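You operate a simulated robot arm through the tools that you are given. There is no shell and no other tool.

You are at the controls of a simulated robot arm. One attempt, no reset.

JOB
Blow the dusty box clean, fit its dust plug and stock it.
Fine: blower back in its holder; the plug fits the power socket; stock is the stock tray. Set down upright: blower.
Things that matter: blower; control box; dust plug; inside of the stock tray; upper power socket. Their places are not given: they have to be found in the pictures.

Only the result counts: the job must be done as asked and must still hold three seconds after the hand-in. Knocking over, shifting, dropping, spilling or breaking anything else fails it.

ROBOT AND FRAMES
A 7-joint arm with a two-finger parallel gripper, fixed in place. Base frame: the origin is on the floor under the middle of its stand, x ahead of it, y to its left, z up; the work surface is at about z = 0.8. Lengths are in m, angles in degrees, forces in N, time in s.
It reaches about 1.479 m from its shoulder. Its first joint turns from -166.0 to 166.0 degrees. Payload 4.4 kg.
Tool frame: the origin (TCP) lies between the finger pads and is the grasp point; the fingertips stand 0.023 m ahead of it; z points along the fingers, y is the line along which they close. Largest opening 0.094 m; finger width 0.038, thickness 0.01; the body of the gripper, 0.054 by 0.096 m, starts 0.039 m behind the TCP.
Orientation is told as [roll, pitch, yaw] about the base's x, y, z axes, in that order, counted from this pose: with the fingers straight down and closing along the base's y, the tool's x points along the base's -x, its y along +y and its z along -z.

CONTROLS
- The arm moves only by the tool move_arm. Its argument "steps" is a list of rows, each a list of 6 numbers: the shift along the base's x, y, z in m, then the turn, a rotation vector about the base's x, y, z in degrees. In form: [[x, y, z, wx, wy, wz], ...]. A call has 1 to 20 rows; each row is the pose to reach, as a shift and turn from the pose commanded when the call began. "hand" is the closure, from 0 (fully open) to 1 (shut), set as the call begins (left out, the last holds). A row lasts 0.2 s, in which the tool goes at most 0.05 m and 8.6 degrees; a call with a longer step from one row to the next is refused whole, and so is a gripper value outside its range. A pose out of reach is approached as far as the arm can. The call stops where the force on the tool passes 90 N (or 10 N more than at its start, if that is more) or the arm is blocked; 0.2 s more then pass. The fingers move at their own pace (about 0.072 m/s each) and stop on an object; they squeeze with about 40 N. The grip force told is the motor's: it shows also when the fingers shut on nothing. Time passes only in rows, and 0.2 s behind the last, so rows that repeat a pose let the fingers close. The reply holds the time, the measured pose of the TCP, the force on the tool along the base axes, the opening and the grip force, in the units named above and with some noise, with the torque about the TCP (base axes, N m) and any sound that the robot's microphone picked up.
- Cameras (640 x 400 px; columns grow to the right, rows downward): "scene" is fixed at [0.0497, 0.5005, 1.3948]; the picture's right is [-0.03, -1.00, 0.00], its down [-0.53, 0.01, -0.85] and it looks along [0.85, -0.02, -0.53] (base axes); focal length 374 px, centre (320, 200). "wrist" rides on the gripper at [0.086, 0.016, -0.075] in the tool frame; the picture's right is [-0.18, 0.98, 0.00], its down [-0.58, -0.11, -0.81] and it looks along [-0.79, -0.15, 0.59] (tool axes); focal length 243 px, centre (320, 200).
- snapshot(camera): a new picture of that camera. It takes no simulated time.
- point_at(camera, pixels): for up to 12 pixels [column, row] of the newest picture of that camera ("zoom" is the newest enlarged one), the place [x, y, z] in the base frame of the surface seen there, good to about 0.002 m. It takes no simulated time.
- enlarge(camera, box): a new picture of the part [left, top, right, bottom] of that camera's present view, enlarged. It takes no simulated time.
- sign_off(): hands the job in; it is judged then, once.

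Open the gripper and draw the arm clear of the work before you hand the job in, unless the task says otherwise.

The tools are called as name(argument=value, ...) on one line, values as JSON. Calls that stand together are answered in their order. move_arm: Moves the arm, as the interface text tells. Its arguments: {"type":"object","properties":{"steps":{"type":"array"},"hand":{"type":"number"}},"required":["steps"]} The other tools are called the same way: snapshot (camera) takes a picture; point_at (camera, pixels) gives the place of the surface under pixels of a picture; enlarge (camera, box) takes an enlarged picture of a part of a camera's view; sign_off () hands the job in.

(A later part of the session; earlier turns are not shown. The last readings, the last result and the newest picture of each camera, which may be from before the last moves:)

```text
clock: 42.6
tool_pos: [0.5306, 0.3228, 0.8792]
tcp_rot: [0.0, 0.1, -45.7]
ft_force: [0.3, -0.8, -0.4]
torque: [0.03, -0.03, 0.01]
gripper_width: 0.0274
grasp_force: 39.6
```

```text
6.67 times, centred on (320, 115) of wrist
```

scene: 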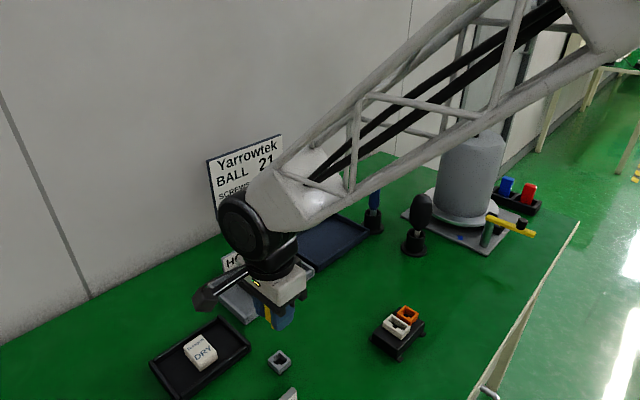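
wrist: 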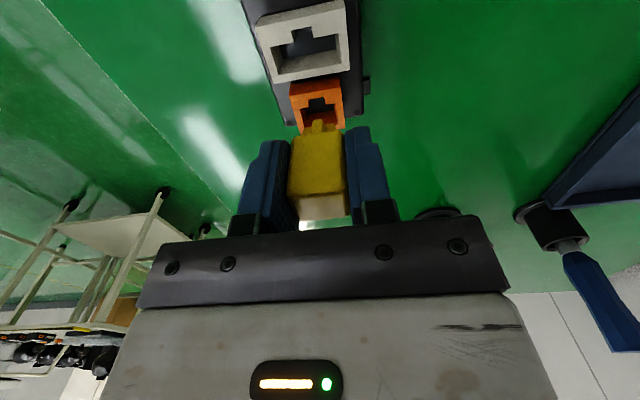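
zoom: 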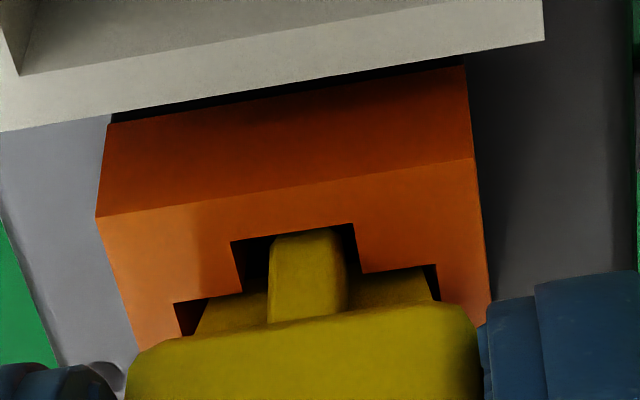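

The tongue is in the opening without force; the key is ~0.9 mm off toward the right side (gaps 37 vs 10 px). I centre by 0.8 mm and continue down gently to near seating.

move_arm(steps=[[-0.0006, -0.0005, 0, 0, 0, 0], [-0.0006, -0.0005, -0.002, 0, 0, 0], [-0.0006, -0.0005, -0.004, 0, 0, 0], [-0.0006, -0.0005, -0.006, 0, 0, 0], [-0.0006, -0.0005, -0.006, 0, 0, 0]], hand=1)

enlarge(camera="scene", box=[394, 302, 420, 328])

enlarge(camera="wrist", box=[290, 85, 350, 145])

```text
clock: 43.8
tool_pos: [0.5299, 0.323, 0.8727]
tcp_rot: [0.0, 0.0, -45.8]
ft_force: [-0.1, 0.0, -1.7]
torque: [0.0, 0.0, -0.01]
gripper_width: 0.0275
grasp_force: 39.3
```

```text
15.38 times, centred on (407, 315) of scene
```

zoom: 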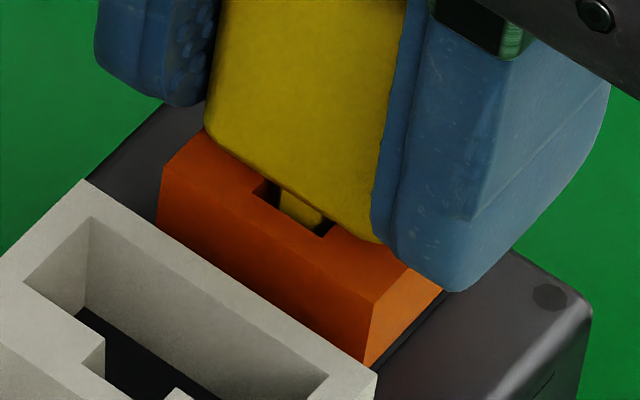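

```text
6.67 times, centred on (320, 115) of wrist
```

zoom: 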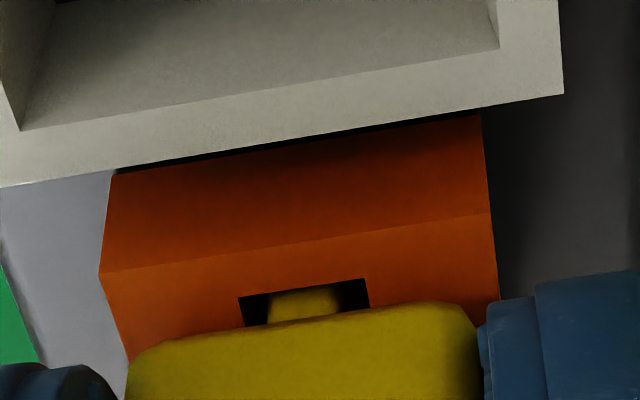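

The plug is nearly seated, key centred, no force. I lower millimetre by millimetre until the shoulder touches.

move_arm(steps=[[0, 0, -0.001, 0, 0, 0], [0, 0, -0.001, 0, 0, 0]])

move_arm(steps=[[0, 0, -0.001, 0, 0, 0], [0, 0, -0.001, 0, 0, 0]])

move_arm(steps=[[0, 0, -0.001, 0, 0, 0], [0, 0, -0.001, 0, 0, 0]])

```text
clock: 44.4
tool_pos: [0.531, 0.3227, 0.8728]
tcp_rot: [-0.1, 0.1, -45.8]
ft_force: [0.2, 0.2, -1.1]
torque: [0.0, 0.01, -0.02]
gripper_width: 0.0277
grasp_force: 39.9
```

```text
clock: 45.0
tool_pos: [0.53, 0.3221, 0.8707]
tcp_rot: [0.1, 0.0, -45.8]
ft_force: [2.1, -1.2, 1.8]
torque: [-0.04, -0.05, -0.02]
gripper_width: 0.0272
grasp_force: 40.6
```

```text
clock: 45.6
tool_pos: [0.5297, 0.3234, 0.8724]
tcp_rot: [0.2, 0.0, -45.9]
ft_force: [-1.7, -1.7, 17.5]
torque: [-0.12, 0.1, 0.02]
gripper_width: 0.0273
grasp_force: 40.4
```

Contact at 17.5 N upward. I look whether the shoulder is flush with the rim.

enlarge(camera="scene", box=[394, 302, 420, 328])

enlarge(camera="wrist", box=[290, 75, 350, 145])

```text
15.38 times, centred on (407, 315) of scene
```

zoom: 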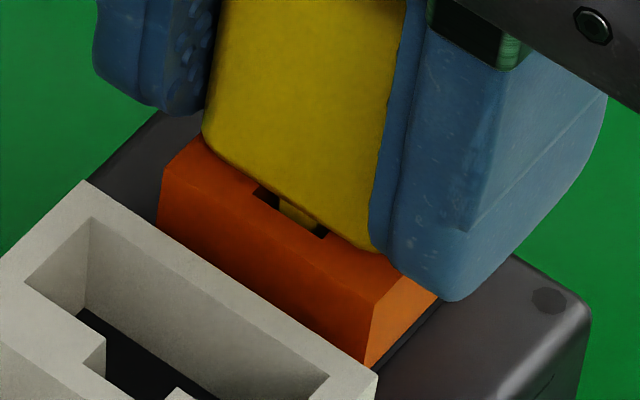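

```text
5.71 times, centred on (320, 110) of wrist
```

zoom: 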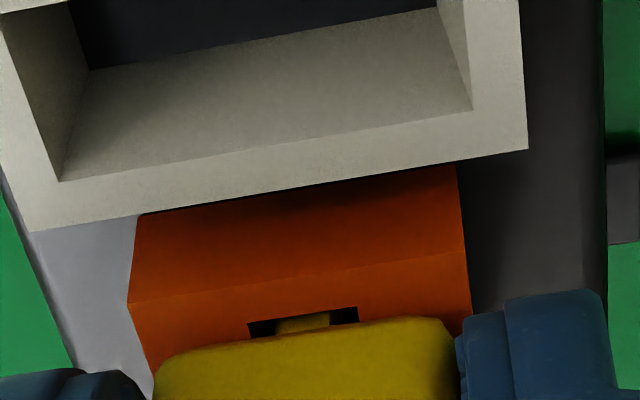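

The shoulder appears flush, at the same depth as it sat in the stand. I press 1.5 mm more to make sure it is fully home and listen for a click.

move_arm(steps=[[0, 0, -0.001, 0, 0, 0], [0, 0, -0.0015, 0, 0, 0], [0, 0, -0.0015, 0, 0, 0]])

enlarge(camera="scene", box=[394, 302, 420, 328])

```text
clock: 46.4
tool_pos: [0.5307, 0.3221, 0.8705]
tcp_rot: [0.1, 0.0, -45.8]
ft_force: [2.3, -3.1, 32.0]
torque: [-0.12, -0.12, -0.02]
gripper_width: 0.0273
grasp_force: 39.7
```

```text
15.38 times, centred on (407, 315) of scene
```

zoom: 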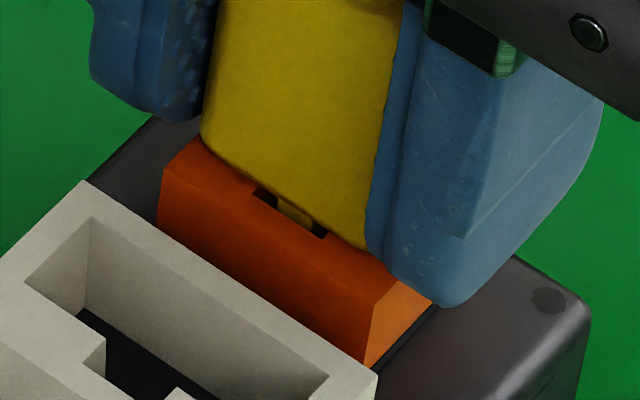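

Firmly seated at 32 N, nothing moved. I relieve the press, open to half and rise.

move_arm(steps=[[0, 0, 0.0015, 0, 0, 0], [0, 0, 0.0025, 0, 0, 0], [0, 0, 0.0025, 0, 0, 0]])

move_arm(steps=[[0, 0, 0, 0, 0, 0], [0, 0, 0, 0, 0, 0]], hand=0.6)

move_arm(steps=[[0, 0, 0.01, 0, 0, 0], [0, 0, 0.03, 0, 0, 0], [0, 0, 0.06, 0, 0, 0], [0, 0, 0.1, 0, 0, 0], [0, 0, 0.13, 0, 0, 0]], hand=0.5)

snapshot(camera="scene")

enlarge(camera="scene", box=[360, 280, 440, 365])

snapshot(camera="wrist")

```text
clock: 47.2
tool_pos: [0.5296, 0.3221, 0.8719]
tcp_rot: [-0.1, 0.0, -45.8]
ft_force: [-0.6, 0.3, -1.2]
torque: [-0.03, 0.02, 0.0]
gripper_width: 0.0274
grasp_force: 40.3
```

```text
clock: 47.8
tool_pos: [0.5304, 0.3217, 0.8712]
tcp_rot: [0.0, 0.0, -45.8]
ft_force: [1.1, 0.1, -0.8]
torque: [-0.03, -0.01, 0.01]
gripper_width: 0.0376
grasp_force: 0.0
```

```text
clock: 49.0
tool_pos: [0.5297, 0.3229, 1.0028]
tcp_rot: [0.1, 0.0, -45.8]
ft_force: [-0.7, -0.3, 0.0]
torque: [0.03, 0.01, 0.02]
gripper_width: 0.0472
grasp_force: 0.2
```

```text
taken
```

scene: 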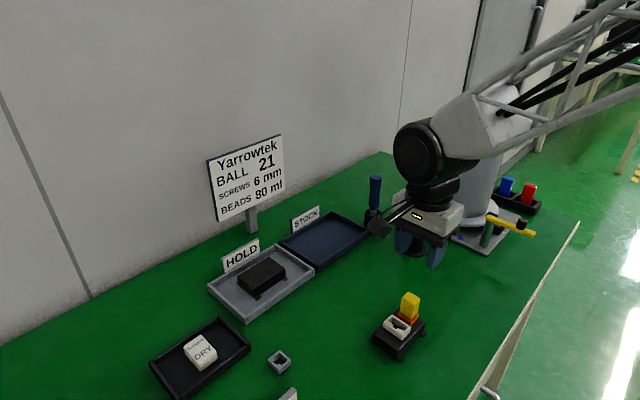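

```text
4.71 times, centred on (400, 322) of scene
```

zoom: 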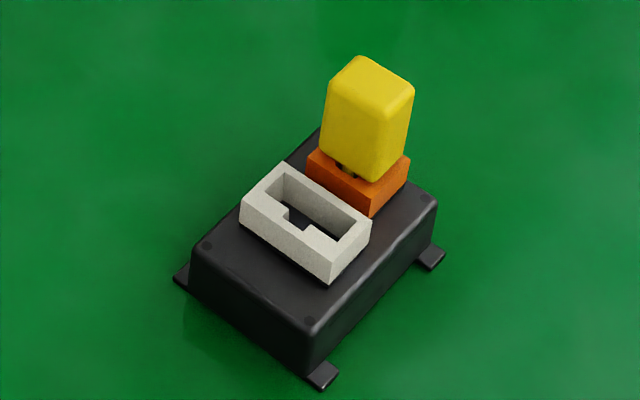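

```text
taken
```

wrist: 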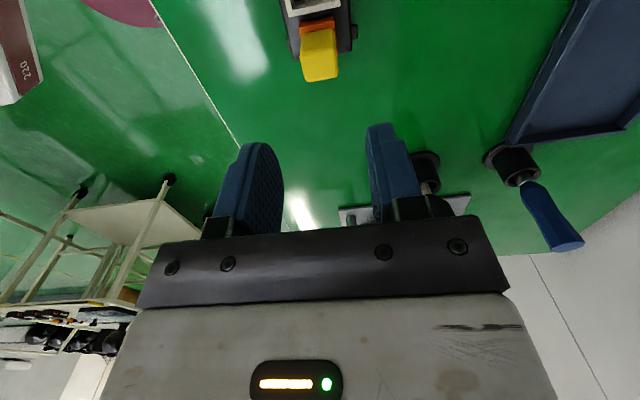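

The plug sits upright in the orange socket. To lift the box past the tall plug, I grip it on its long sides toward the dust end: about 21 mm off centre, keeping the palm clear of the plug. I move above that spot with the hand open and look.

move_arm(steps=[[-0.0155, 0.0167, 0, 0, 0, 0], [-0.0311, 0.0334, 0, 0, 0, 0], [-0.0311, 0.0334, -0.03, 0, 0, 0], [-0.0311, 0.0334, -0.06, 0, 0, 0], [-0.0311, 0.0334, -0.06, 0, 0, 0]], hand=0)

snapshot(camera="wrist")

enlarge(camera="scene", box=[350, 230, 450, 360])

```text
clock: 50.2
tool_pos: [0.4998, 0.3567, 0.9421]
tcp_rot: [-0.1, 0.1, -45.9]
ft_force: [0.3, 0.0, 0.4]
torque: [-0.02, 0.01, -0.01]
gripper_width: 0.0941
grasp_force: 0.0
```

```text
taken
```

wrist: 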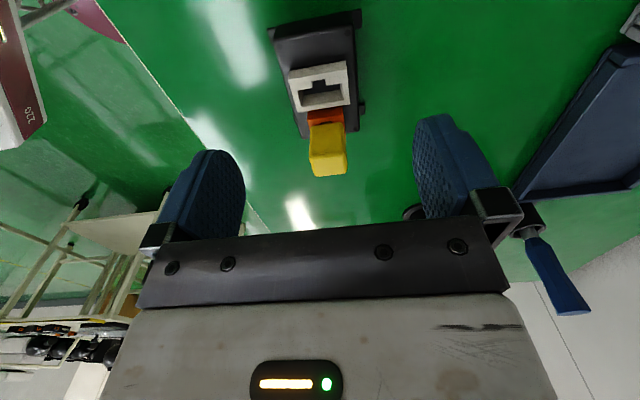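

```text
3.08 times, centred on (400, 295) of scene
```

zoom: 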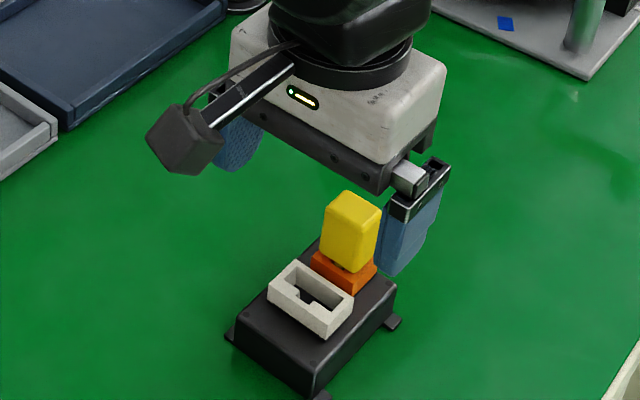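

The wrist view shows the box with plug at (320,90). I zoom in and measure the box sides, ends and the plug top.

enlarge(camera="wrist", box=[250, 0, 390, 180])

point_at(camera="wrist", pixels=[[276, 40], [355, 26], [284, 72], [356, 62], [320, 60], [298, 132], [356, 128], [318, 165], [340, 160], [320, 130], [363, 107], [271, 30]])

```text
2.22 times, centred on (320, 90) of wrist
```

zoom: 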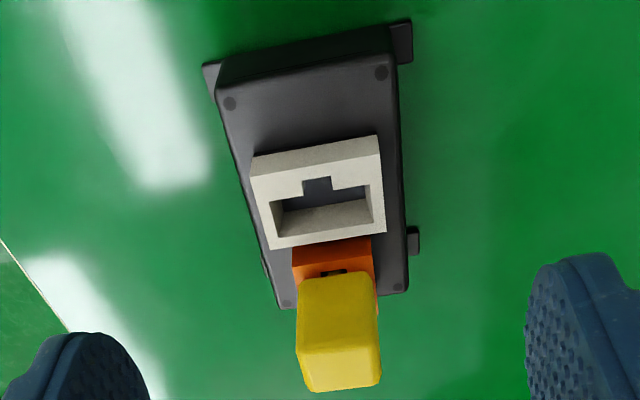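

```text
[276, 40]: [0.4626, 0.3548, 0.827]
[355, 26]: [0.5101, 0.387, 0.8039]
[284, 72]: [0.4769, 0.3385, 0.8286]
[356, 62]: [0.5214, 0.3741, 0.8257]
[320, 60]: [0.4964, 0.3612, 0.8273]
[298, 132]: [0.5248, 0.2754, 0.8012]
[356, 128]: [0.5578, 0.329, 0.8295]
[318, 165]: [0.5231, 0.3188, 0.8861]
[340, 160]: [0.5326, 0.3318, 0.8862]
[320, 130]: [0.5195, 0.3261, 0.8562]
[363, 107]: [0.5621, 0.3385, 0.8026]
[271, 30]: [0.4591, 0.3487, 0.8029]
```

The box is about 0.0575 wide and centred between the fingers; the plug's front face is 0.036 m ahead of the TCP, so the palm clears it by over 8 mm. I descend to TCP z≈0.8315, fingertips just above the corner tabs.

move_arm(steps=[[-0.0004, -0.0003, -0.03, 0, 0, 0], [-0.0004, -0.0003, -0.06, 0, 0, 0], [-0.0004, -0.0003, -0.085, 0, 0, 0], [-0.0004, -0.0003, -0.1, 0, 0, 0], [-0.0004, -0.0003, -0.1105, 0, 0, 0], [-0.0004, -0.0003, -0.1105, 0, 0, 0]], hand=0)

snapshot(camera="wrist")

enlarge(camera="scene", box=[350, 270, 450, 370])

```text
clock: 51.5
tool_pos: [0.5019, 0.3585, 0.8387]
tcp_rot: [0.7, -0.1, -45.8]
ft_force: [-10.2, -5.0, 31.6]
torque: [-0.99, -1.14, -0.52]
gripper_width: 0.0943
grasp_force: 0.0
stopped in row 6: the force on the tool passed its limit at 94 N (the readings are from after the stop); the commanded pose is now the measured one
```

```text
taken
```

wrist: 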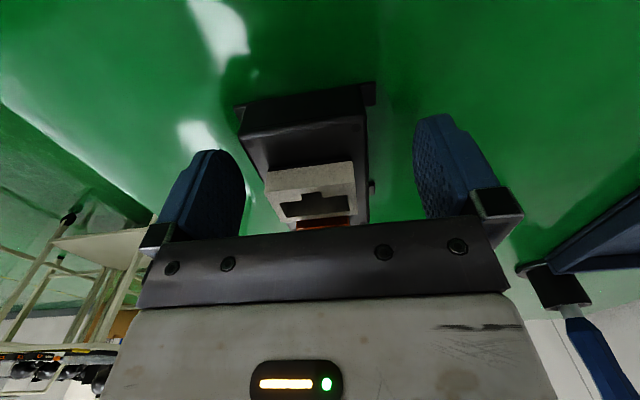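

```text
4.00 times, centred on (400, 320) of scene
```

zoom: 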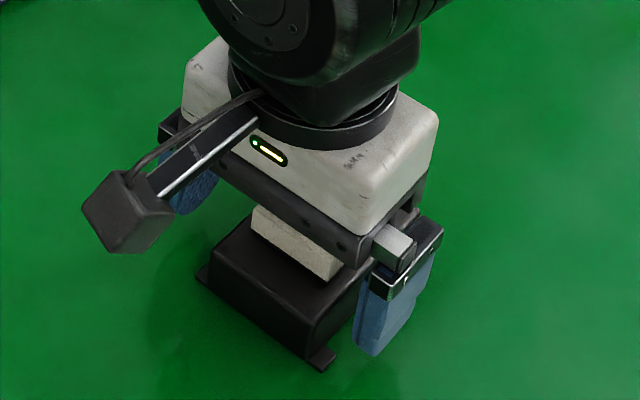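

The descent was stopped: the hand's body is pressing on the plug top (contact about 0.043 m ahead of the TCP), so the body reaches further than I took it. I back straight up at once and inspect.

move_arm(steps=[[0, 0, 0.01, 0, 0, 0], [0, 0, 0.03, -0.7, 0, 0], [0, 0, 0.06, -0.7, 0, 0], [0, 0, 0.1, -0.7, 0, 0]], hand=0)

snapshot(camera="wrist")

enlarge(camera="scene", box=[360, 280, 440, 365])

enlarge(camera="wrist", box=[250, 0, 390, 180])

```text
clock: 52.5
tool_pos: [0.4996, 0.3574, 0.935]
tcp_rot: [-0.1, -0.6, -45.8]
ft_force: [-0.1, 0.3, -0.4]
torque: [-0.01, -0.04, 0.01]
gripper_width: 0.0939
grasp_force: 0.1
```

```text
taken
```

wrist: 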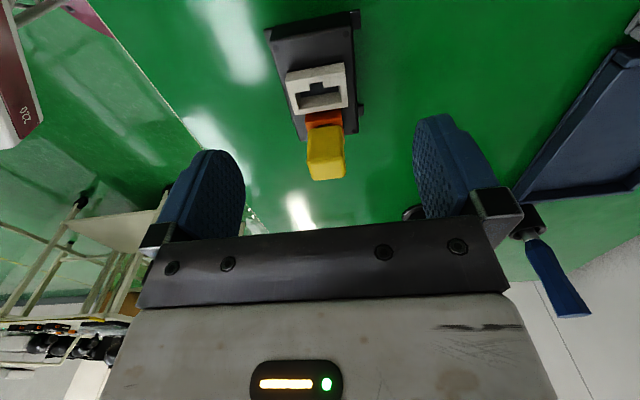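

```text
4.71 times, centred on (400, 322) of scene
```

zoom: 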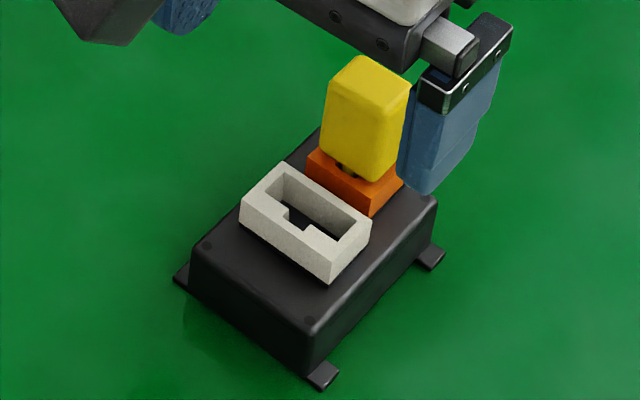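

```text
2.22 times, centred on (320, 90) of wrist
```

zoom: 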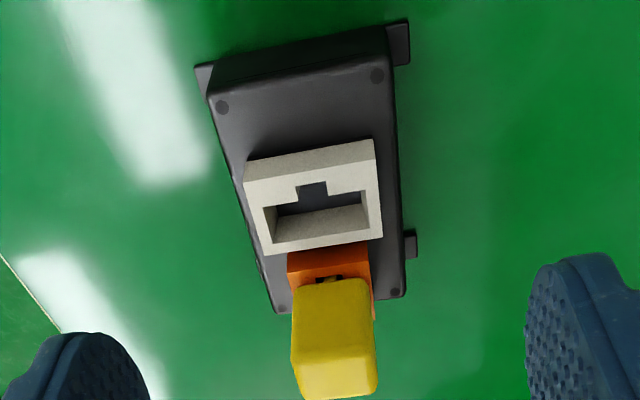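

Box and plug are undisturbed. I measure the gripper's own crossbar and body with the wrist camera to learn where its surfaces are, before choosing a new grip.

point_at(camera="wrist", pixels=[[320, 235], [320, 260], [320, 285], [320, 300], [320, 320], [320, 390], [160, 255], [490, 230], [480, 290], [160, 330], [200, 210], [440, 200]])

enlarge(camera="scene", box=[340, 200, 470, 320])

```text
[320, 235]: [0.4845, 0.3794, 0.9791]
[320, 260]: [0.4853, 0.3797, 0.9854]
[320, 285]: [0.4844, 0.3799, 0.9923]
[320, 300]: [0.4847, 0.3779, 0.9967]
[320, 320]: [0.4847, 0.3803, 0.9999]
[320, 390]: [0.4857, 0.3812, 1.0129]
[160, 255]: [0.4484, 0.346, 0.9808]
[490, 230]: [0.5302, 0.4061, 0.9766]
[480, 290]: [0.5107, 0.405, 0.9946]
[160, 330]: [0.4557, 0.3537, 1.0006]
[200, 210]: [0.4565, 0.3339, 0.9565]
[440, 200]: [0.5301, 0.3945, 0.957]
```

```text
3.33 times, centred on (405, 260) of scene
```

zoom: 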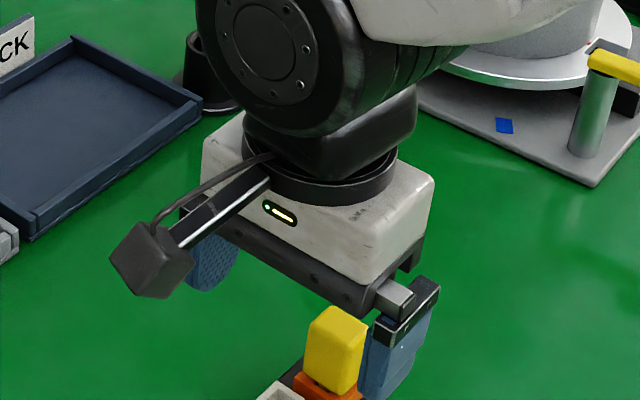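

The +x side of the hand is only 0.027 deep, but the earlier side view (yaw 90) shows a dark box on its −x side reaching about 0.05 m out, 0.047 above the TCP: that touched the plug. I will turn the hand by 180° so this box faces away from the plug; first I level the small tilt and rise.

move_arm(steps=[[0, 0, 0.03, 0.28, 0.57, 0], [0, 0, 0.065, 0.28, 0.57, 0], [0, 0, 0.065, 0.28, 0.57, 0]], hand=0)

move_arm(steps=[[0, 0, 0, 0, 0, 8.5], [0, 0, 0, 0, 0, 17], [0, 0, 0, 0, 0, 25.5], [0, 0, 0, 0, 0, 34], [0, 0, 0, 0, 0, 42.5], [0, 0, 0, 0, 0, 51], [0, 0, 0, 0, 0, 59.5], [0, 0, 0, 0, 0, 68], [0, 0, 0, 0, 0, 76.5], [0, 0, 0, 0, 0, 85], [0, 0, 0, 0, 0, 90]], hand=0)

snapshot(camera="scene")

```text
clock: 53.3
tool_pos: [0.5016, 0.3582, 1.0027]
tcp_rot: [-0.2, 0.0, -45.8]
ft_force: [0.5, -0.1, 0.2]
torque: [0.02, -0.03, 0.02]
gripper_width: 0.094
grasp_force: 0.1
```

```text
clock: 55.7
tool_pos: [0.5001, 0.3584, 1.0016]
tcp_rot: [-0.1, 0.0, 44.3]
ft_force: [0.3, 0.7, -0.4]
torque: [0.01, 0.0, -0.01]
gripper_width: 0.0939
grasp_force: 0.1
```

```text
taken
```

scene: 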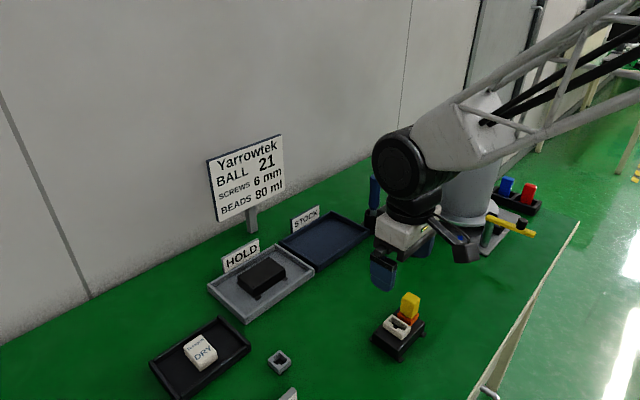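

The hand turned 90° without trouble; the dark box is visible on the side opposite the camera. I turn the remaining 90°.

move_arm(steps=[[0, 0, 0, 0, 0, 8.5], [0, 0, 0, 0, 0, 17], [0, 0, 0, 0, 0, 25.5], [0, 0, 0, 0, 0, 34], [0, 0, 0, 0, 0, 42.5], [0, 0, 0, 0, 0, 51], [0, 0, 0, 0, 0, 59.5], [0, 0, 0, 0, 0, 68], [0, 0, 0, 0, 0, 76.5], [0, 0, 0, 0, 0, 85], [0, 0, 0, 0, 0, 90]], hand=0)

snapshot(camera="scene")

snapshot(camera="wrist")

enlarge(camera="scene", box=[340, 190, 470, 320])

```text
clock: 58.1
tool_pos: [0.5015, 0.3568, 1.0024]
tcp_rot: [-0.2, 0.0, 134.2]
ft_force: [0.7, -0.6, -0.5]
torque: [-0.01, -0.01, -0.02]
gripper_width: 0.0941
grasp_force: 0.0
```

```text
taken
```

scene: 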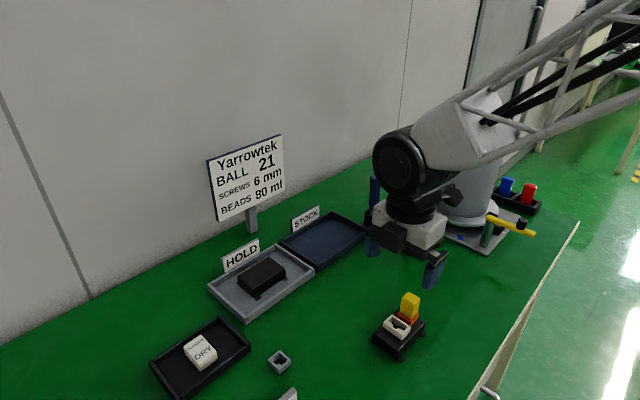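

```text
taken
```

wrist: 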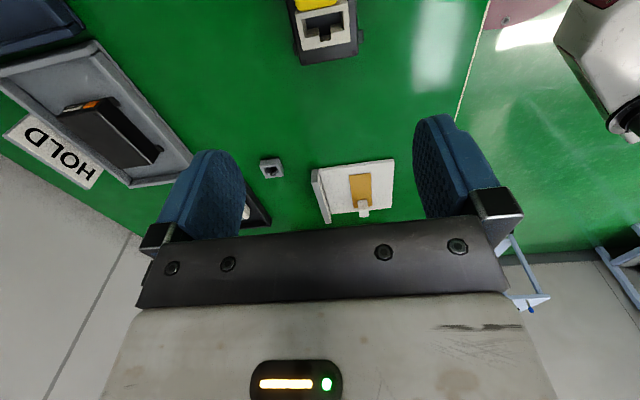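

```text
3.08 times, centred on (405, 255) of scene
```

zoom: 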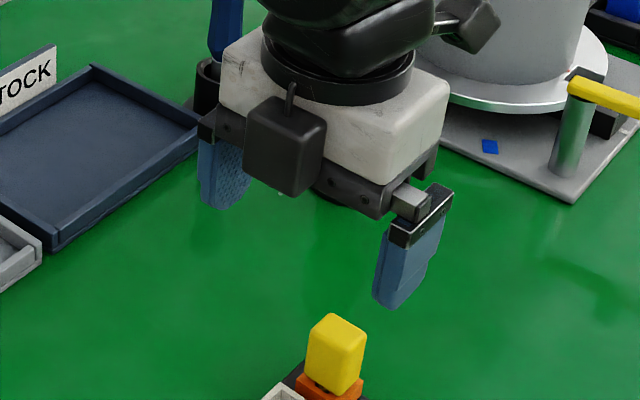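

The dark box now faces away from the plug and the hand is level at yaw 134.2°. I shift above the grip spot (about 19 mm toward the dust end) and descend, slowing near the bottom.

move_arm(steps=[[-0.0012, -0.0029, -0.03, 0, 0, 0], [-0.0012, -0.0029, -0.07, 0, 0, 0], [-0.0012, -0.0029, -0.1, 0, 0, 0], [-0.0012, -0.0029, -0.12, 0, 0, 0], [-0.0012, -0.0029, -0.13, 0, 0, 0], [-0.0012, -0.0029, -0.13, 0, 0, 0]], hand=0)

snapshot(camera="wrist")

enlarge(camera="scene", box=[345, 240, 455, 370])

```text
clock: 59.5
tool_pos: [0.5002, 0.354, 0.8722]
tcp_rot: [-0.1, -0.1, 134.2]
ft_force: [-0.4, 0.0, 0.8]
torque: [-0.03, 0.0, -0.03]
gripper_width: 0.094
grasp_force: 0.1
```

```text
taken
```

wrist: 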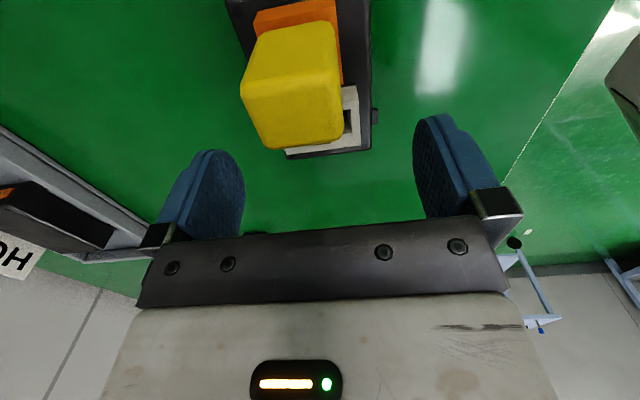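

```text
3.08 times, centred on (400, 305) of scene
```

zoom: 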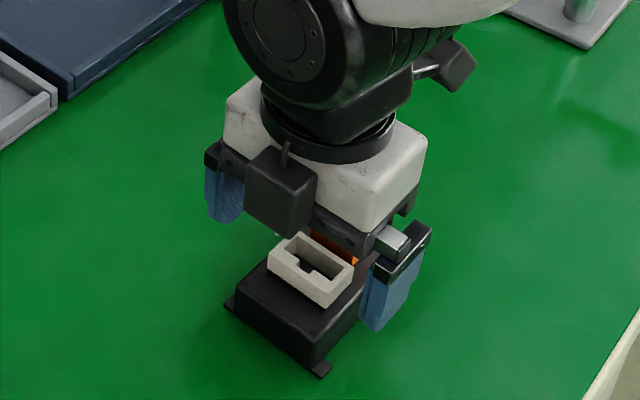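

At z 0.872 the plug is just ahead of the hand. Before going lower I measure the gap between the plug's near face and the hand's body.

point_at(camera="wrist", pixels=[[300, 143], [270, 146], [335, 138], [295, 110], [290, 40], [248, 90], [340, 80], [320, 235], [230, 200], [425, 190], [355, 130], [310, 150]])

```text
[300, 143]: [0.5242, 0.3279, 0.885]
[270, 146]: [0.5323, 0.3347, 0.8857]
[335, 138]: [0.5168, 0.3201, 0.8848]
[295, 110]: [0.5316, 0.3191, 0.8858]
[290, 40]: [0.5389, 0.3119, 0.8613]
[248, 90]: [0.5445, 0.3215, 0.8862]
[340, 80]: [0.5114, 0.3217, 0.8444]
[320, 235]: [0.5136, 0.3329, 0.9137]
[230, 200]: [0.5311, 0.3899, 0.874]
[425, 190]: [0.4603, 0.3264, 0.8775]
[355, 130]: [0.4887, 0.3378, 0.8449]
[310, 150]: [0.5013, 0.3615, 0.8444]
```

The plug's near face is about 9 mm clear of the hand's body (u 0.129 vs 0.119), and the fingers straddle the box evenly. I descend the last 40 mm.

move_arm(steps=[[0, 0, -0.012, 0, 0, 0], [0, 0, -0.022, 0, 0, 0], [0, 0, -0.03, 0, 0, 0], [0, 0, -0.036, 0, 0, 0], [0, 0, -0.0405, 0, 0, 0], [0, 0, -0.0405, 0, 0, 0]], hand=0)

snapshot(camera="wrist")

enlarge(camera="scene", box=[345, 260, 455, 370])

```text
clock: 60.9
tool_pos: [0.4992, 0.3533, 0.831]
tcp_rot: [-0.2, 0.0, 134.1]
ft_force: [-0.2, -0.1, 0.9]
torque: [0.01, -0.01, 0.0]
gripper_width: 0.0943
grasp_force: 0.1
```

```text
taken
```

wrist: 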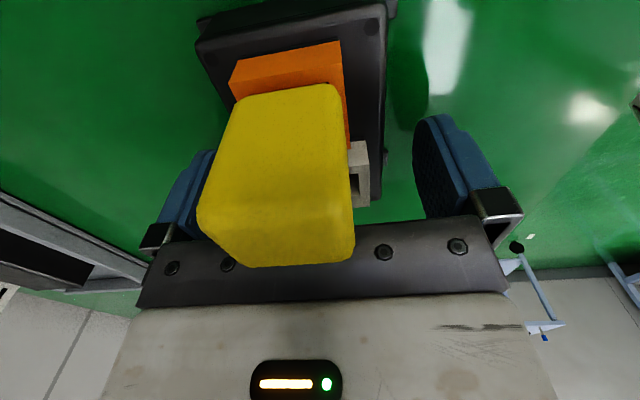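

```text
3.64 times, centred on (400, 315) of scene
```

zoom: 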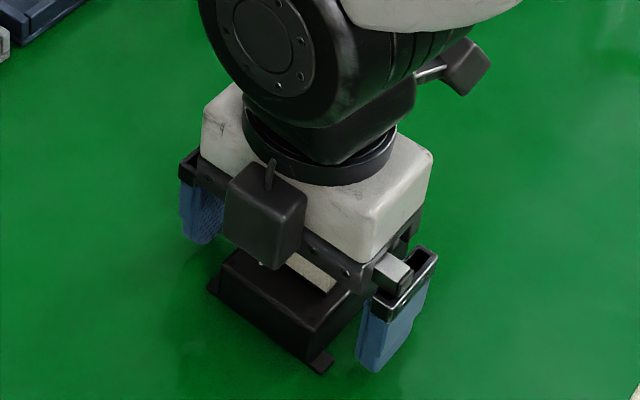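

At TCP z 0.831 nothing touches. I close in two stages onto the box sides, watching for side loads.

move_arm(steps=[[0, 0, 0, 0, 0, 0], [0, 0, 0, 0, 0, 0]], hand=0.35)

move_arm(steps=[[0, 0, 0, 0, 0, 0], [0, 0, 0, 0, 0, 0], [0, 0, 0, 0, 0, 0]], hand=0.5)

enlarge(camera="scene", box=[345, 260, 455, 370])

```text
clock: 61.5
tool_pos: [0.5006, 0.3545, 0.8321]
tcp_rot: [-0.2, 0.1, 134.1]
ft_force: [0.6, 0.1, 0.2]
torque: [-0.03, 0.0, -0.03]
gripper_width: 0.061
grasp_force: 0.0
```

```text
clock: 62.3
tool_pos: [0.4995, 0.3554, 0.8317]
tcp_rot: [-0.2, -0.1, 134.3]
ft_force: [-0.3, -0.1, 0.6]
torque: [-0.03, 0.03, -0.02]
gripper_width: 0.0578
grasp_force: 39.8
```

```text
3.64 times, centred on (400, 315) of scene
```

zoom: 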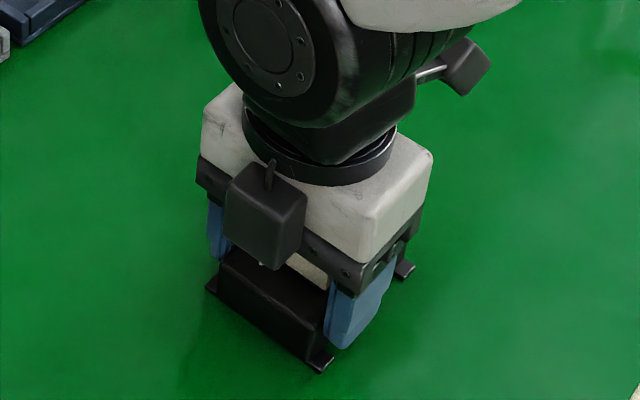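

The box is gripped at 0.0578 m with 40 N. I lift it slowly 40 mm and check that it hangs level with the plug in place.

move_arm(steps=[[0, 0, 0.005, 0, 0, 0], [0, 0, 0.012, 0, 0, 0], [0, 0, 0.02, 0, 0, 0], [0, 0, 0.03, 0, 0, 0], [0, 0, 0.04, 0, 0, 0], [0, 0, 0.04, 0, 0, 0]], hand=1)

snapshot(camera="wrist")

enlarge(camera="scene", box=[345, 240, 455, 370])

```text
clock: 63.7
tool_pos: [0.5002, 0.3552, 0.872]
tcp_rot: [-0.2, -0.1, 134.2]
ft_force: [0.4, -0.3, -2.9]
torque: [0.07, 0.04, -0.02]
gripper_width: 0.0415
grasp_force: 39.3
```

```text
taken
```

wrist: 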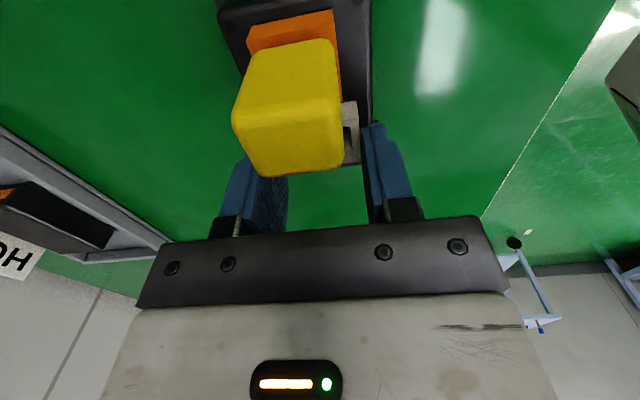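

```text
3.08 times, centred on (400, 305) of scene
```

zoom: 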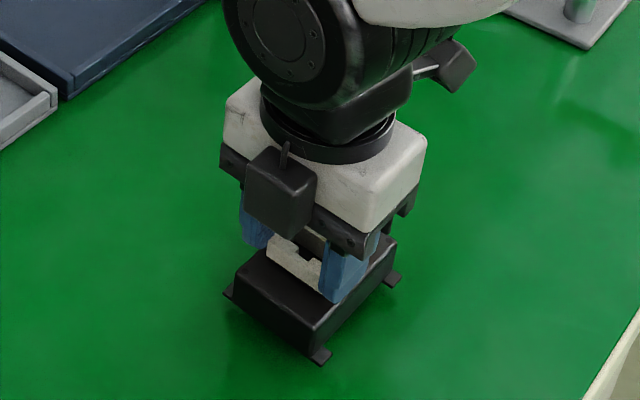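

The opening jumped to 0.0415 m: the fingers slid up off the box's sides and now clamp the white socket (about 0.04 wide). I measure whether the box hangs from it or stands on the table.

enlarge(camera="scene", box=[360, 300, 430, 365])

point_at(camera="scene", pixels=[[385, 340], [402, 355], [375, 335], [398, 350]])

point_at(camera="wrist", pixels=[[290, 160], [290, 120], [335, 150], [240, 120], [240, 20], [360, 20], [350, 110], [300, 30]])

```text
6.15 times, centred on (395, 332) of scene
```

zoom: 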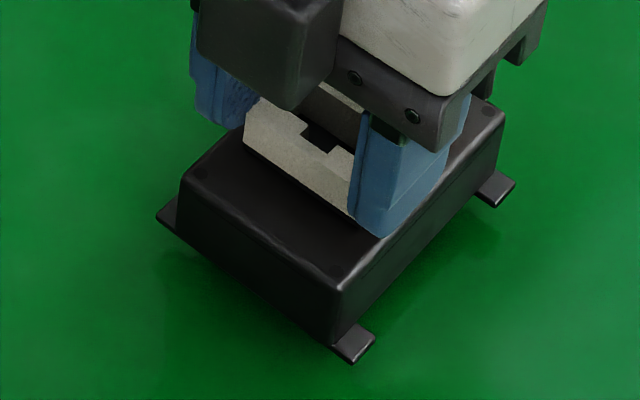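

```text
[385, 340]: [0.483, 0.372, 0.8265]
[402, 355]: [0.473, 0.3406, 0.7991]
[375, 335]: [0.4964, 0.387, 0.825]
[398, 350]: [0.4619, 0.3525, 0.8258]
```

```text
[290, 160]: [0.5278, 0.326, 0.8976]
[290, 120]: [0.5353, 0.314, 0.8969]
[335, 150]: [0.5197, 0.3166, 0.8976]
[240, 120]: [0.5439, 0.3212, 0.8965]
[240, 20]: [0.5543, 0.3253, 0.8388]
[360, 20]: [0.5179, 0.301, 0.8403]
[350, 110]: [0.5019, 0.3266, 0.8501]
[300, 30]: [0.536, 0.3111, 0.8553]
```

The wrist readings show the plug top at 0.897 and the box top near 0.839: the box hangs about 12 mm up, held only by the white socket's rim. I measure its near end for level.

enlarge(camera="scene", box=[360, 300, 430, 365])

point_at(camera="zoom", pixels=[[205, 175], [335, 270], [270, 220], [350, 350], [165, 215], [495, 190], [280, 150], [330, 180], [490, 115], [210, 230], [320, 310], [400, 215]])

```text
6.15 times, centred on (395, 332) of scene
```

zoom: 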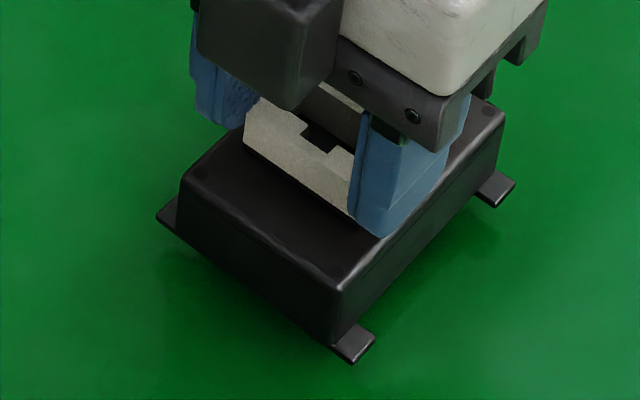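

```text
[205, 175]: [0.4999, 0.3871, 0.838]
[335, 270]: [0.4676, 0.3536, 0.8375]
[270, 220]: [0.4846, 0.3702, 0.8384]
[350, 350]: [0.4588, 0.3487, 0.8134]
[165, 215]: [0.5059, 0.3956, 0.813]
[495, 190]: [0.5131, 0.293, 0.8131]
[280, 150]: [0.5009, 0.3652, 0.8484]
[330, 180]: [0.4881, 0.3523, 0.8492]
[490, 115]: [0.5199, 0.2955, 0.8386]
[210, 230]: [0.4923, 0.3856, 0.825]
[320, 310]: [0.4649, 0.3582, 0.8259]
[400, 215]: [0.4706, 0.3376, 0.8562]
```

The box hangs level but only by the top of the white socket. I set it back down on the table gently, to regrip properly.

move_arm(steps=[[0, 0, -0.005, 0, 0, 0], [0, 0, -0.009, 0, 0, 0], [0, 0, -0.0105, 0, 0, 0], [0, 0, -0.0105, 0, 0, 0]], hand=1)

move_arm(steps=[[0, 0, -0.0005, 0, 0, 0], [0, 0, -0.001, 0, 0, 0]], hand=1)

```text
clock: 64.7
tool_pos: [0.5, 0.3526, 0.8618]
tcp_rot: [-0.2, 0.0, 134.2]
ft_force: [1.0, -0.2, -1.1]
torque: [0.06, 0.06, 0.01]
gripper_width: 0.0416
grasp_force: 40.3
```

```text
clock: 65.3
tool_pos: [0.5004, 0.3541, 0.8613]
tcp_rot: [-0.3, 0.0, 134.1]
ft_force: [-7.1, -5.7, 14.9]
torque: [-0.5, 0.32, -0.22]
gripper_width: 0.0417
grasp_force: 40.6
```

The box is on the table (15 N upward). I relax by 1 mm, then open the fingers slightly and rise to look.

move_arm(steps=[[0, 0, 0.0009, 0, 0, 0], [0, 0, 0.0009, 0, 0, 0]])

move_arm(steps=[[0, 0, 0, 0, 0, 0], [0, 0, 0, 0, 0, 0]], hand=0.42)

move_arm(steps=[[0, 0, 0.01, 0, 0, 0], [0, 0, 0.03, 0, 0, 0], [0, 0, 0.06, 0, 0, 0], [0, 0, 0.08, 0, 0, 0]], hand=0.42)

snapshot(camera="wrist")

enlarge(camera="scene", box=[360, 290, 440, 365])

```text
clock: 65.9
tool_pos: [0.4988, 0.3547, 0.8603]
tcp_rot: [-0.2, 0.0, 134.2]
ft_force: [-0.2, -0.8, -1.6]
torque: [0.06, 0.04, 0.01]
gripper_width: 0.0413
grasp_force: 40.2
```

```text
clock: 66.5
tool_pos: [0.4998, 0.3545, 0.8612]
tcp_rot: [-0.3, 0.0, 134.1]
ft_force: [0.4, -0.1, 0.2]
torque: [0.0, -0.02, -0.01]
gripper_width: 0.0547
grasp_force: 0.1
```

```text
clock: 67.5
tool_pos: [0.4999, 0.3557, 0.9417]
tcp_rot: [-0.2, 0.0, 134.3]
ft_force: [0.5, -0.3, -0.2]
torque: [0.01, 0.01, -0.01]
gripper_width: 0.0545
grasp_force: 0.1
```

```text
taken
```

wrist: 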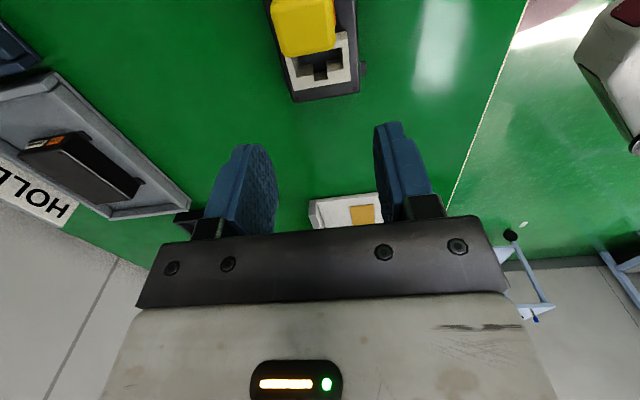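

```text
5.33 times, centred on (400, 328) of scene
```

zoom: 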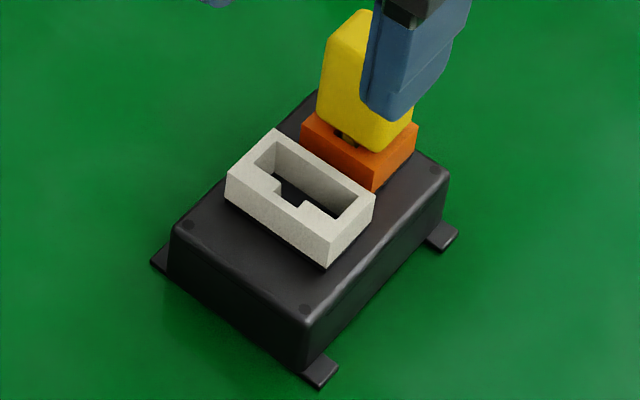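

The box is back in place with the plug seated. I measure the white socket's rim corners for a regrip on its upright walls, and the box's side slope to understand the slip.

point_at(camera="zoom", pixels=[[236, 170], [278, 137], [368, 196], [328, 234], [345, 300], [350, 318], [355, 335], [360, 265], [400, 250], [405, 275], [410, 290], [395, 225]])

enlarge(camera="wrist", box=[250, 0, 380, 110])

```text
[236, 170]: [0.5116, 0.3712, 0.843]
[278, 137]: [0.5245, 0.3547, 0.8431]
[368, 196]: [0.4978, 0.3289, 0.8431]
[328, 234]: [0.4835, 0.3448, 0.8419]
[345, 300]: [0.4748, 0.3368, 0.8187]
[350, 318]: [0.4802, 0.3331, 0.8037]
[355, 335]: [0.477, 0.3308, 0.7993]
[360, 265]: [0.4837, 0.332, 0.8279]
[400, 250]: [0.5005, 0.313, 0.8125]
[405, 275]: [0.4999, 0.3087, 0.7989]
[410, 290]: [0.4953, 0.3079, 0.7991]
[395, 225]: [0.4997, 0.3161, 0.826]
```

```text
3.64 times, centred on (315, 55) of wrist
```

zoom: 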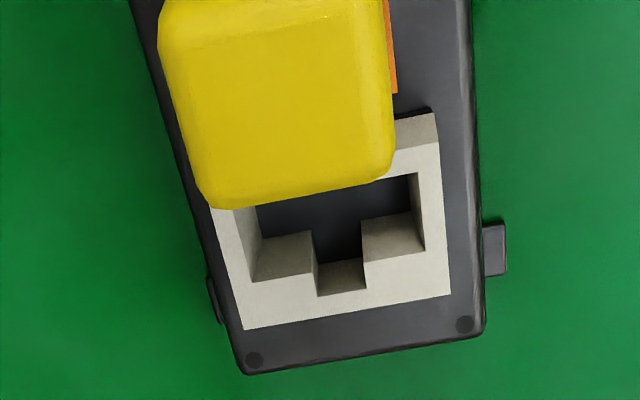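

The box sides are upright yet slipped, while the white socket's walls held well even with 5 mm of overlap. So I grip the white socket deeper (about 14 mm overlap), staying clear of the plug: shift 5 mm along the box and descend to TCP z≈0.8525.

move_arm(steps=[[0.0035, -0.0036, -0.02, 0, 0, 0], [0.0035, -0.0036, -0.045, 0, 0, 0], [0.0035, -0.0036, -0.065, 0, 0, 0], [0.0035, -0.0036, -0.08, 0, 0, 0], [0.0035, -0.0036, -0.0885, 0, 0, 0], [0.0035, -0.0036, -0.0885, 0, 0, 0]], hand=0.42)

enlarge(camera="scene", box=[360, 290, 440, 365])

snapshot(camera="wrist")

```text
clock: 68.9
tool_pos: [0.5032, 0.3507, 0.8525]
tcp_rot: [-0.2, -0.1, 134.1]
ft_force: [0.3, 0.0, 0.5]
torque: [0.05, -0.02, 0.03]
gripper_width: 0.0544
grasp_force: 0.1
```

```text
5.33 times, centred on (400, 328) of scene
```

zoom: 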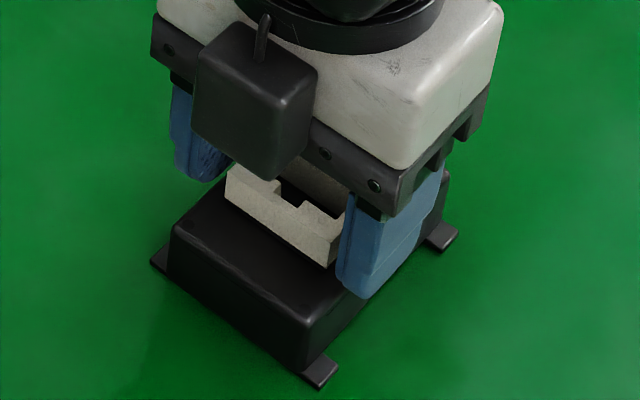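

```text
taken
```

wrist: 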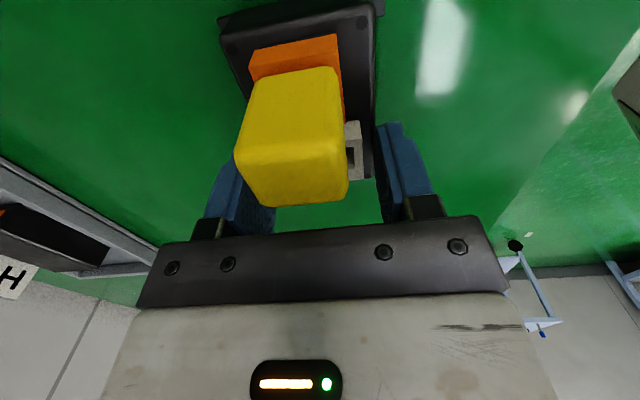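

The fingers straddle the white socket with nothing touching. I close in two stages and check.

move_arm(steps=[[0, 0, 0, 0, 0, 0], [0, 0, 0, 0, 0, 0]], hand=0.54)

move_arm(steps=[[0, 0, 0, 0, 0, 0], [0, 0, 0, 0, 0, 0], [0, 0, 0, 0, 0, 0]], hand=1)

move_arm(steps=[[0, 0, 0.002, 0, 0, 0], [0, 0, 0.005, 0, 0, 0], [0, 0, 0.008, 0, 0, 0], [0, 0, 0.008, 0, 0, 0]], hand=1)

enlarge(camera="scene", box=[360, 290, 440, 365])

snapshot(camera="wrist")

```text
clock: 69.5
tool_pos: [0.504, 0.3514, 0.851]
tcp_rot: [-0.2, 0.0, 134.2]
ft_force: [0.3, -1.0, 0.3]
torque: [0.02, -0.04, 0.02]
gripper_width: 0.0432
grasp_force: 0.0
```

```text
clock: 70.3
tool_pos: [0.5033, 0.3515, 0.8529]
tcp_rot: [-0.2, 0.1, 134.1]
ft_force: [-1.1, -0.1, 0.7]
torque: [-0.03, 0.07, -0.12]
gripper_width: 0.0418
grasp_force: 40.3
```

```text
clock: 71.3
tool_pos: [0.5039, 0.3513, 0.8603]
tcp_rot: [-0.2, -0.1, 134.2]
ft_force: [0.0, -1.0, -2.6]
torque: [0.01, 0.02, 0.02]
gripper_width: 0.0415
grasp_force: 40.0
```

```text
5.33 times, centred on (400, 328) of scene
```

zoom: 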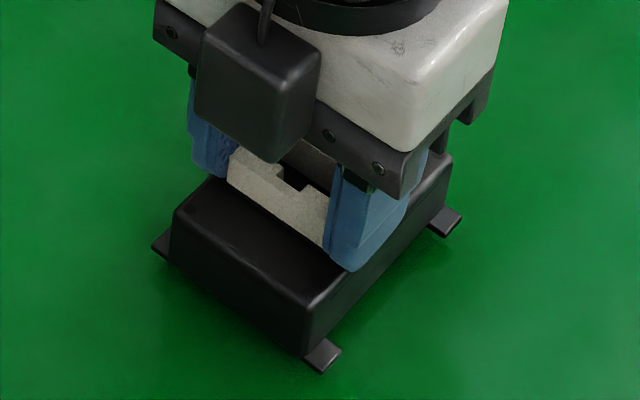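

```text
taken
```

wrist: 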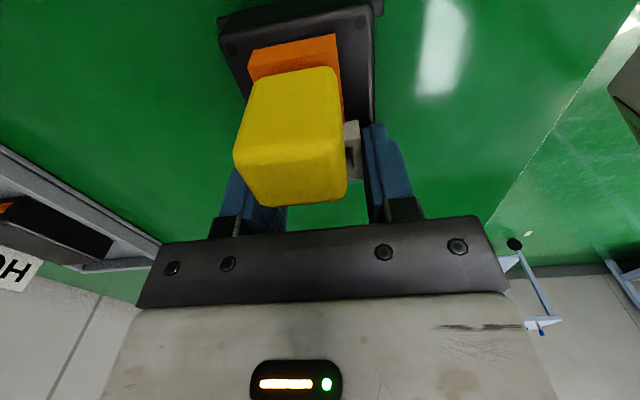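

The box is off the table, held level at 0.0415 m with about 2.7 N weight. While it hangs I measure the stock tray's corners and floor.

enlarge(camera="scene", box=[270, 200, 390, 280])

snapshot(camera="scene")

```text
5.00 times, centred on (330, 240) of scene
```

zoom: 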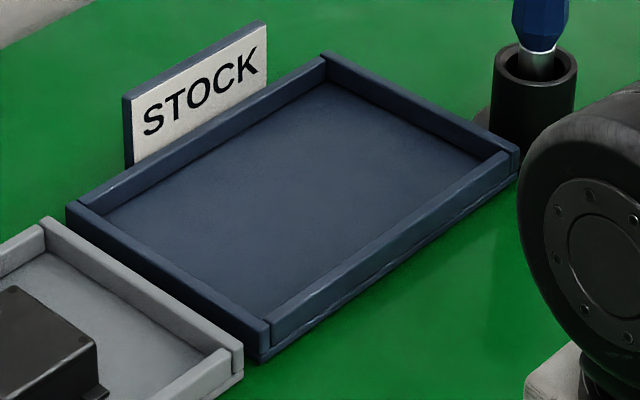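

```text
taken
```

scene: 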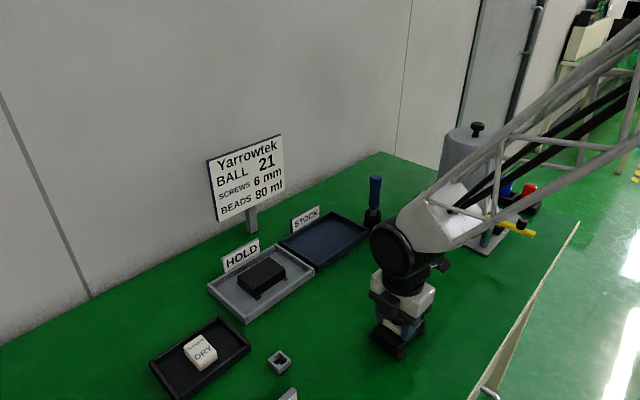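

The inner floor corners in the zoom are about (108,212), (268,318), (485,160), (322,84). I measure them and the rims.

point_at(camera="zoom", pixels=[[112, 212], [268, 314], [480, 161], [322, 88], [300, 200], [75, 207], [263, 330], [515, 150], [325, 58], [190, 145], [170, 265], [390, 240]])

point_at(camera="zoom", pixels=[[200, 90], [130, 120], [265, 45], [535, 70], [540, 100], [500, 130], [420, 110], [570, 90]])

```text
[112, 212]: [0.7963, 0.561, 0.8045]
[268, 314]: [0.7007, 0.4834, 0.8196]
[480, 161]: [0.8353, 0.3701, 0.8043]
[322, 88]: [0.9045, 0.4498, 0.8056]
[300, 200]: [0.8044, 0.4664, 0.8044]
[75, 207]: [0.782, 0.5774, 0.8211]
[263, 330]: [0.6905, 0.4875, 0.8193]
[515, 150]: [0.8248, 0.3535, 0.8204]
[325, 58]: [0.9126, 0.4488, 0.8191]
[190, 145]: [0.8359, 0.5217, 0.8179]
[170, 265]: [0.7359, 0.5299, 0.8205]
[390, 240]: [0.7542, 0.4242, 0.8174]
```

```text
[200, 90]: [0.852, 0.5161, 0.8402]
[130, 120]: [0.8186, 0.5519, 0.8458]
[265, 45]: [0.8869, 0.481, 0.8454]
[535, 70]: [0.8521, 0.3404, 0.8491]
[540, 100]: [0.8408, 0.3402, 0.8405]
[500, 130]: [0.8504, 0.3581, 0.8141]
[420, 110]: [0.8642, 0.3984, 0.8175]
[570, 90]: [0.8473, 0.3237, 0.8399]
```

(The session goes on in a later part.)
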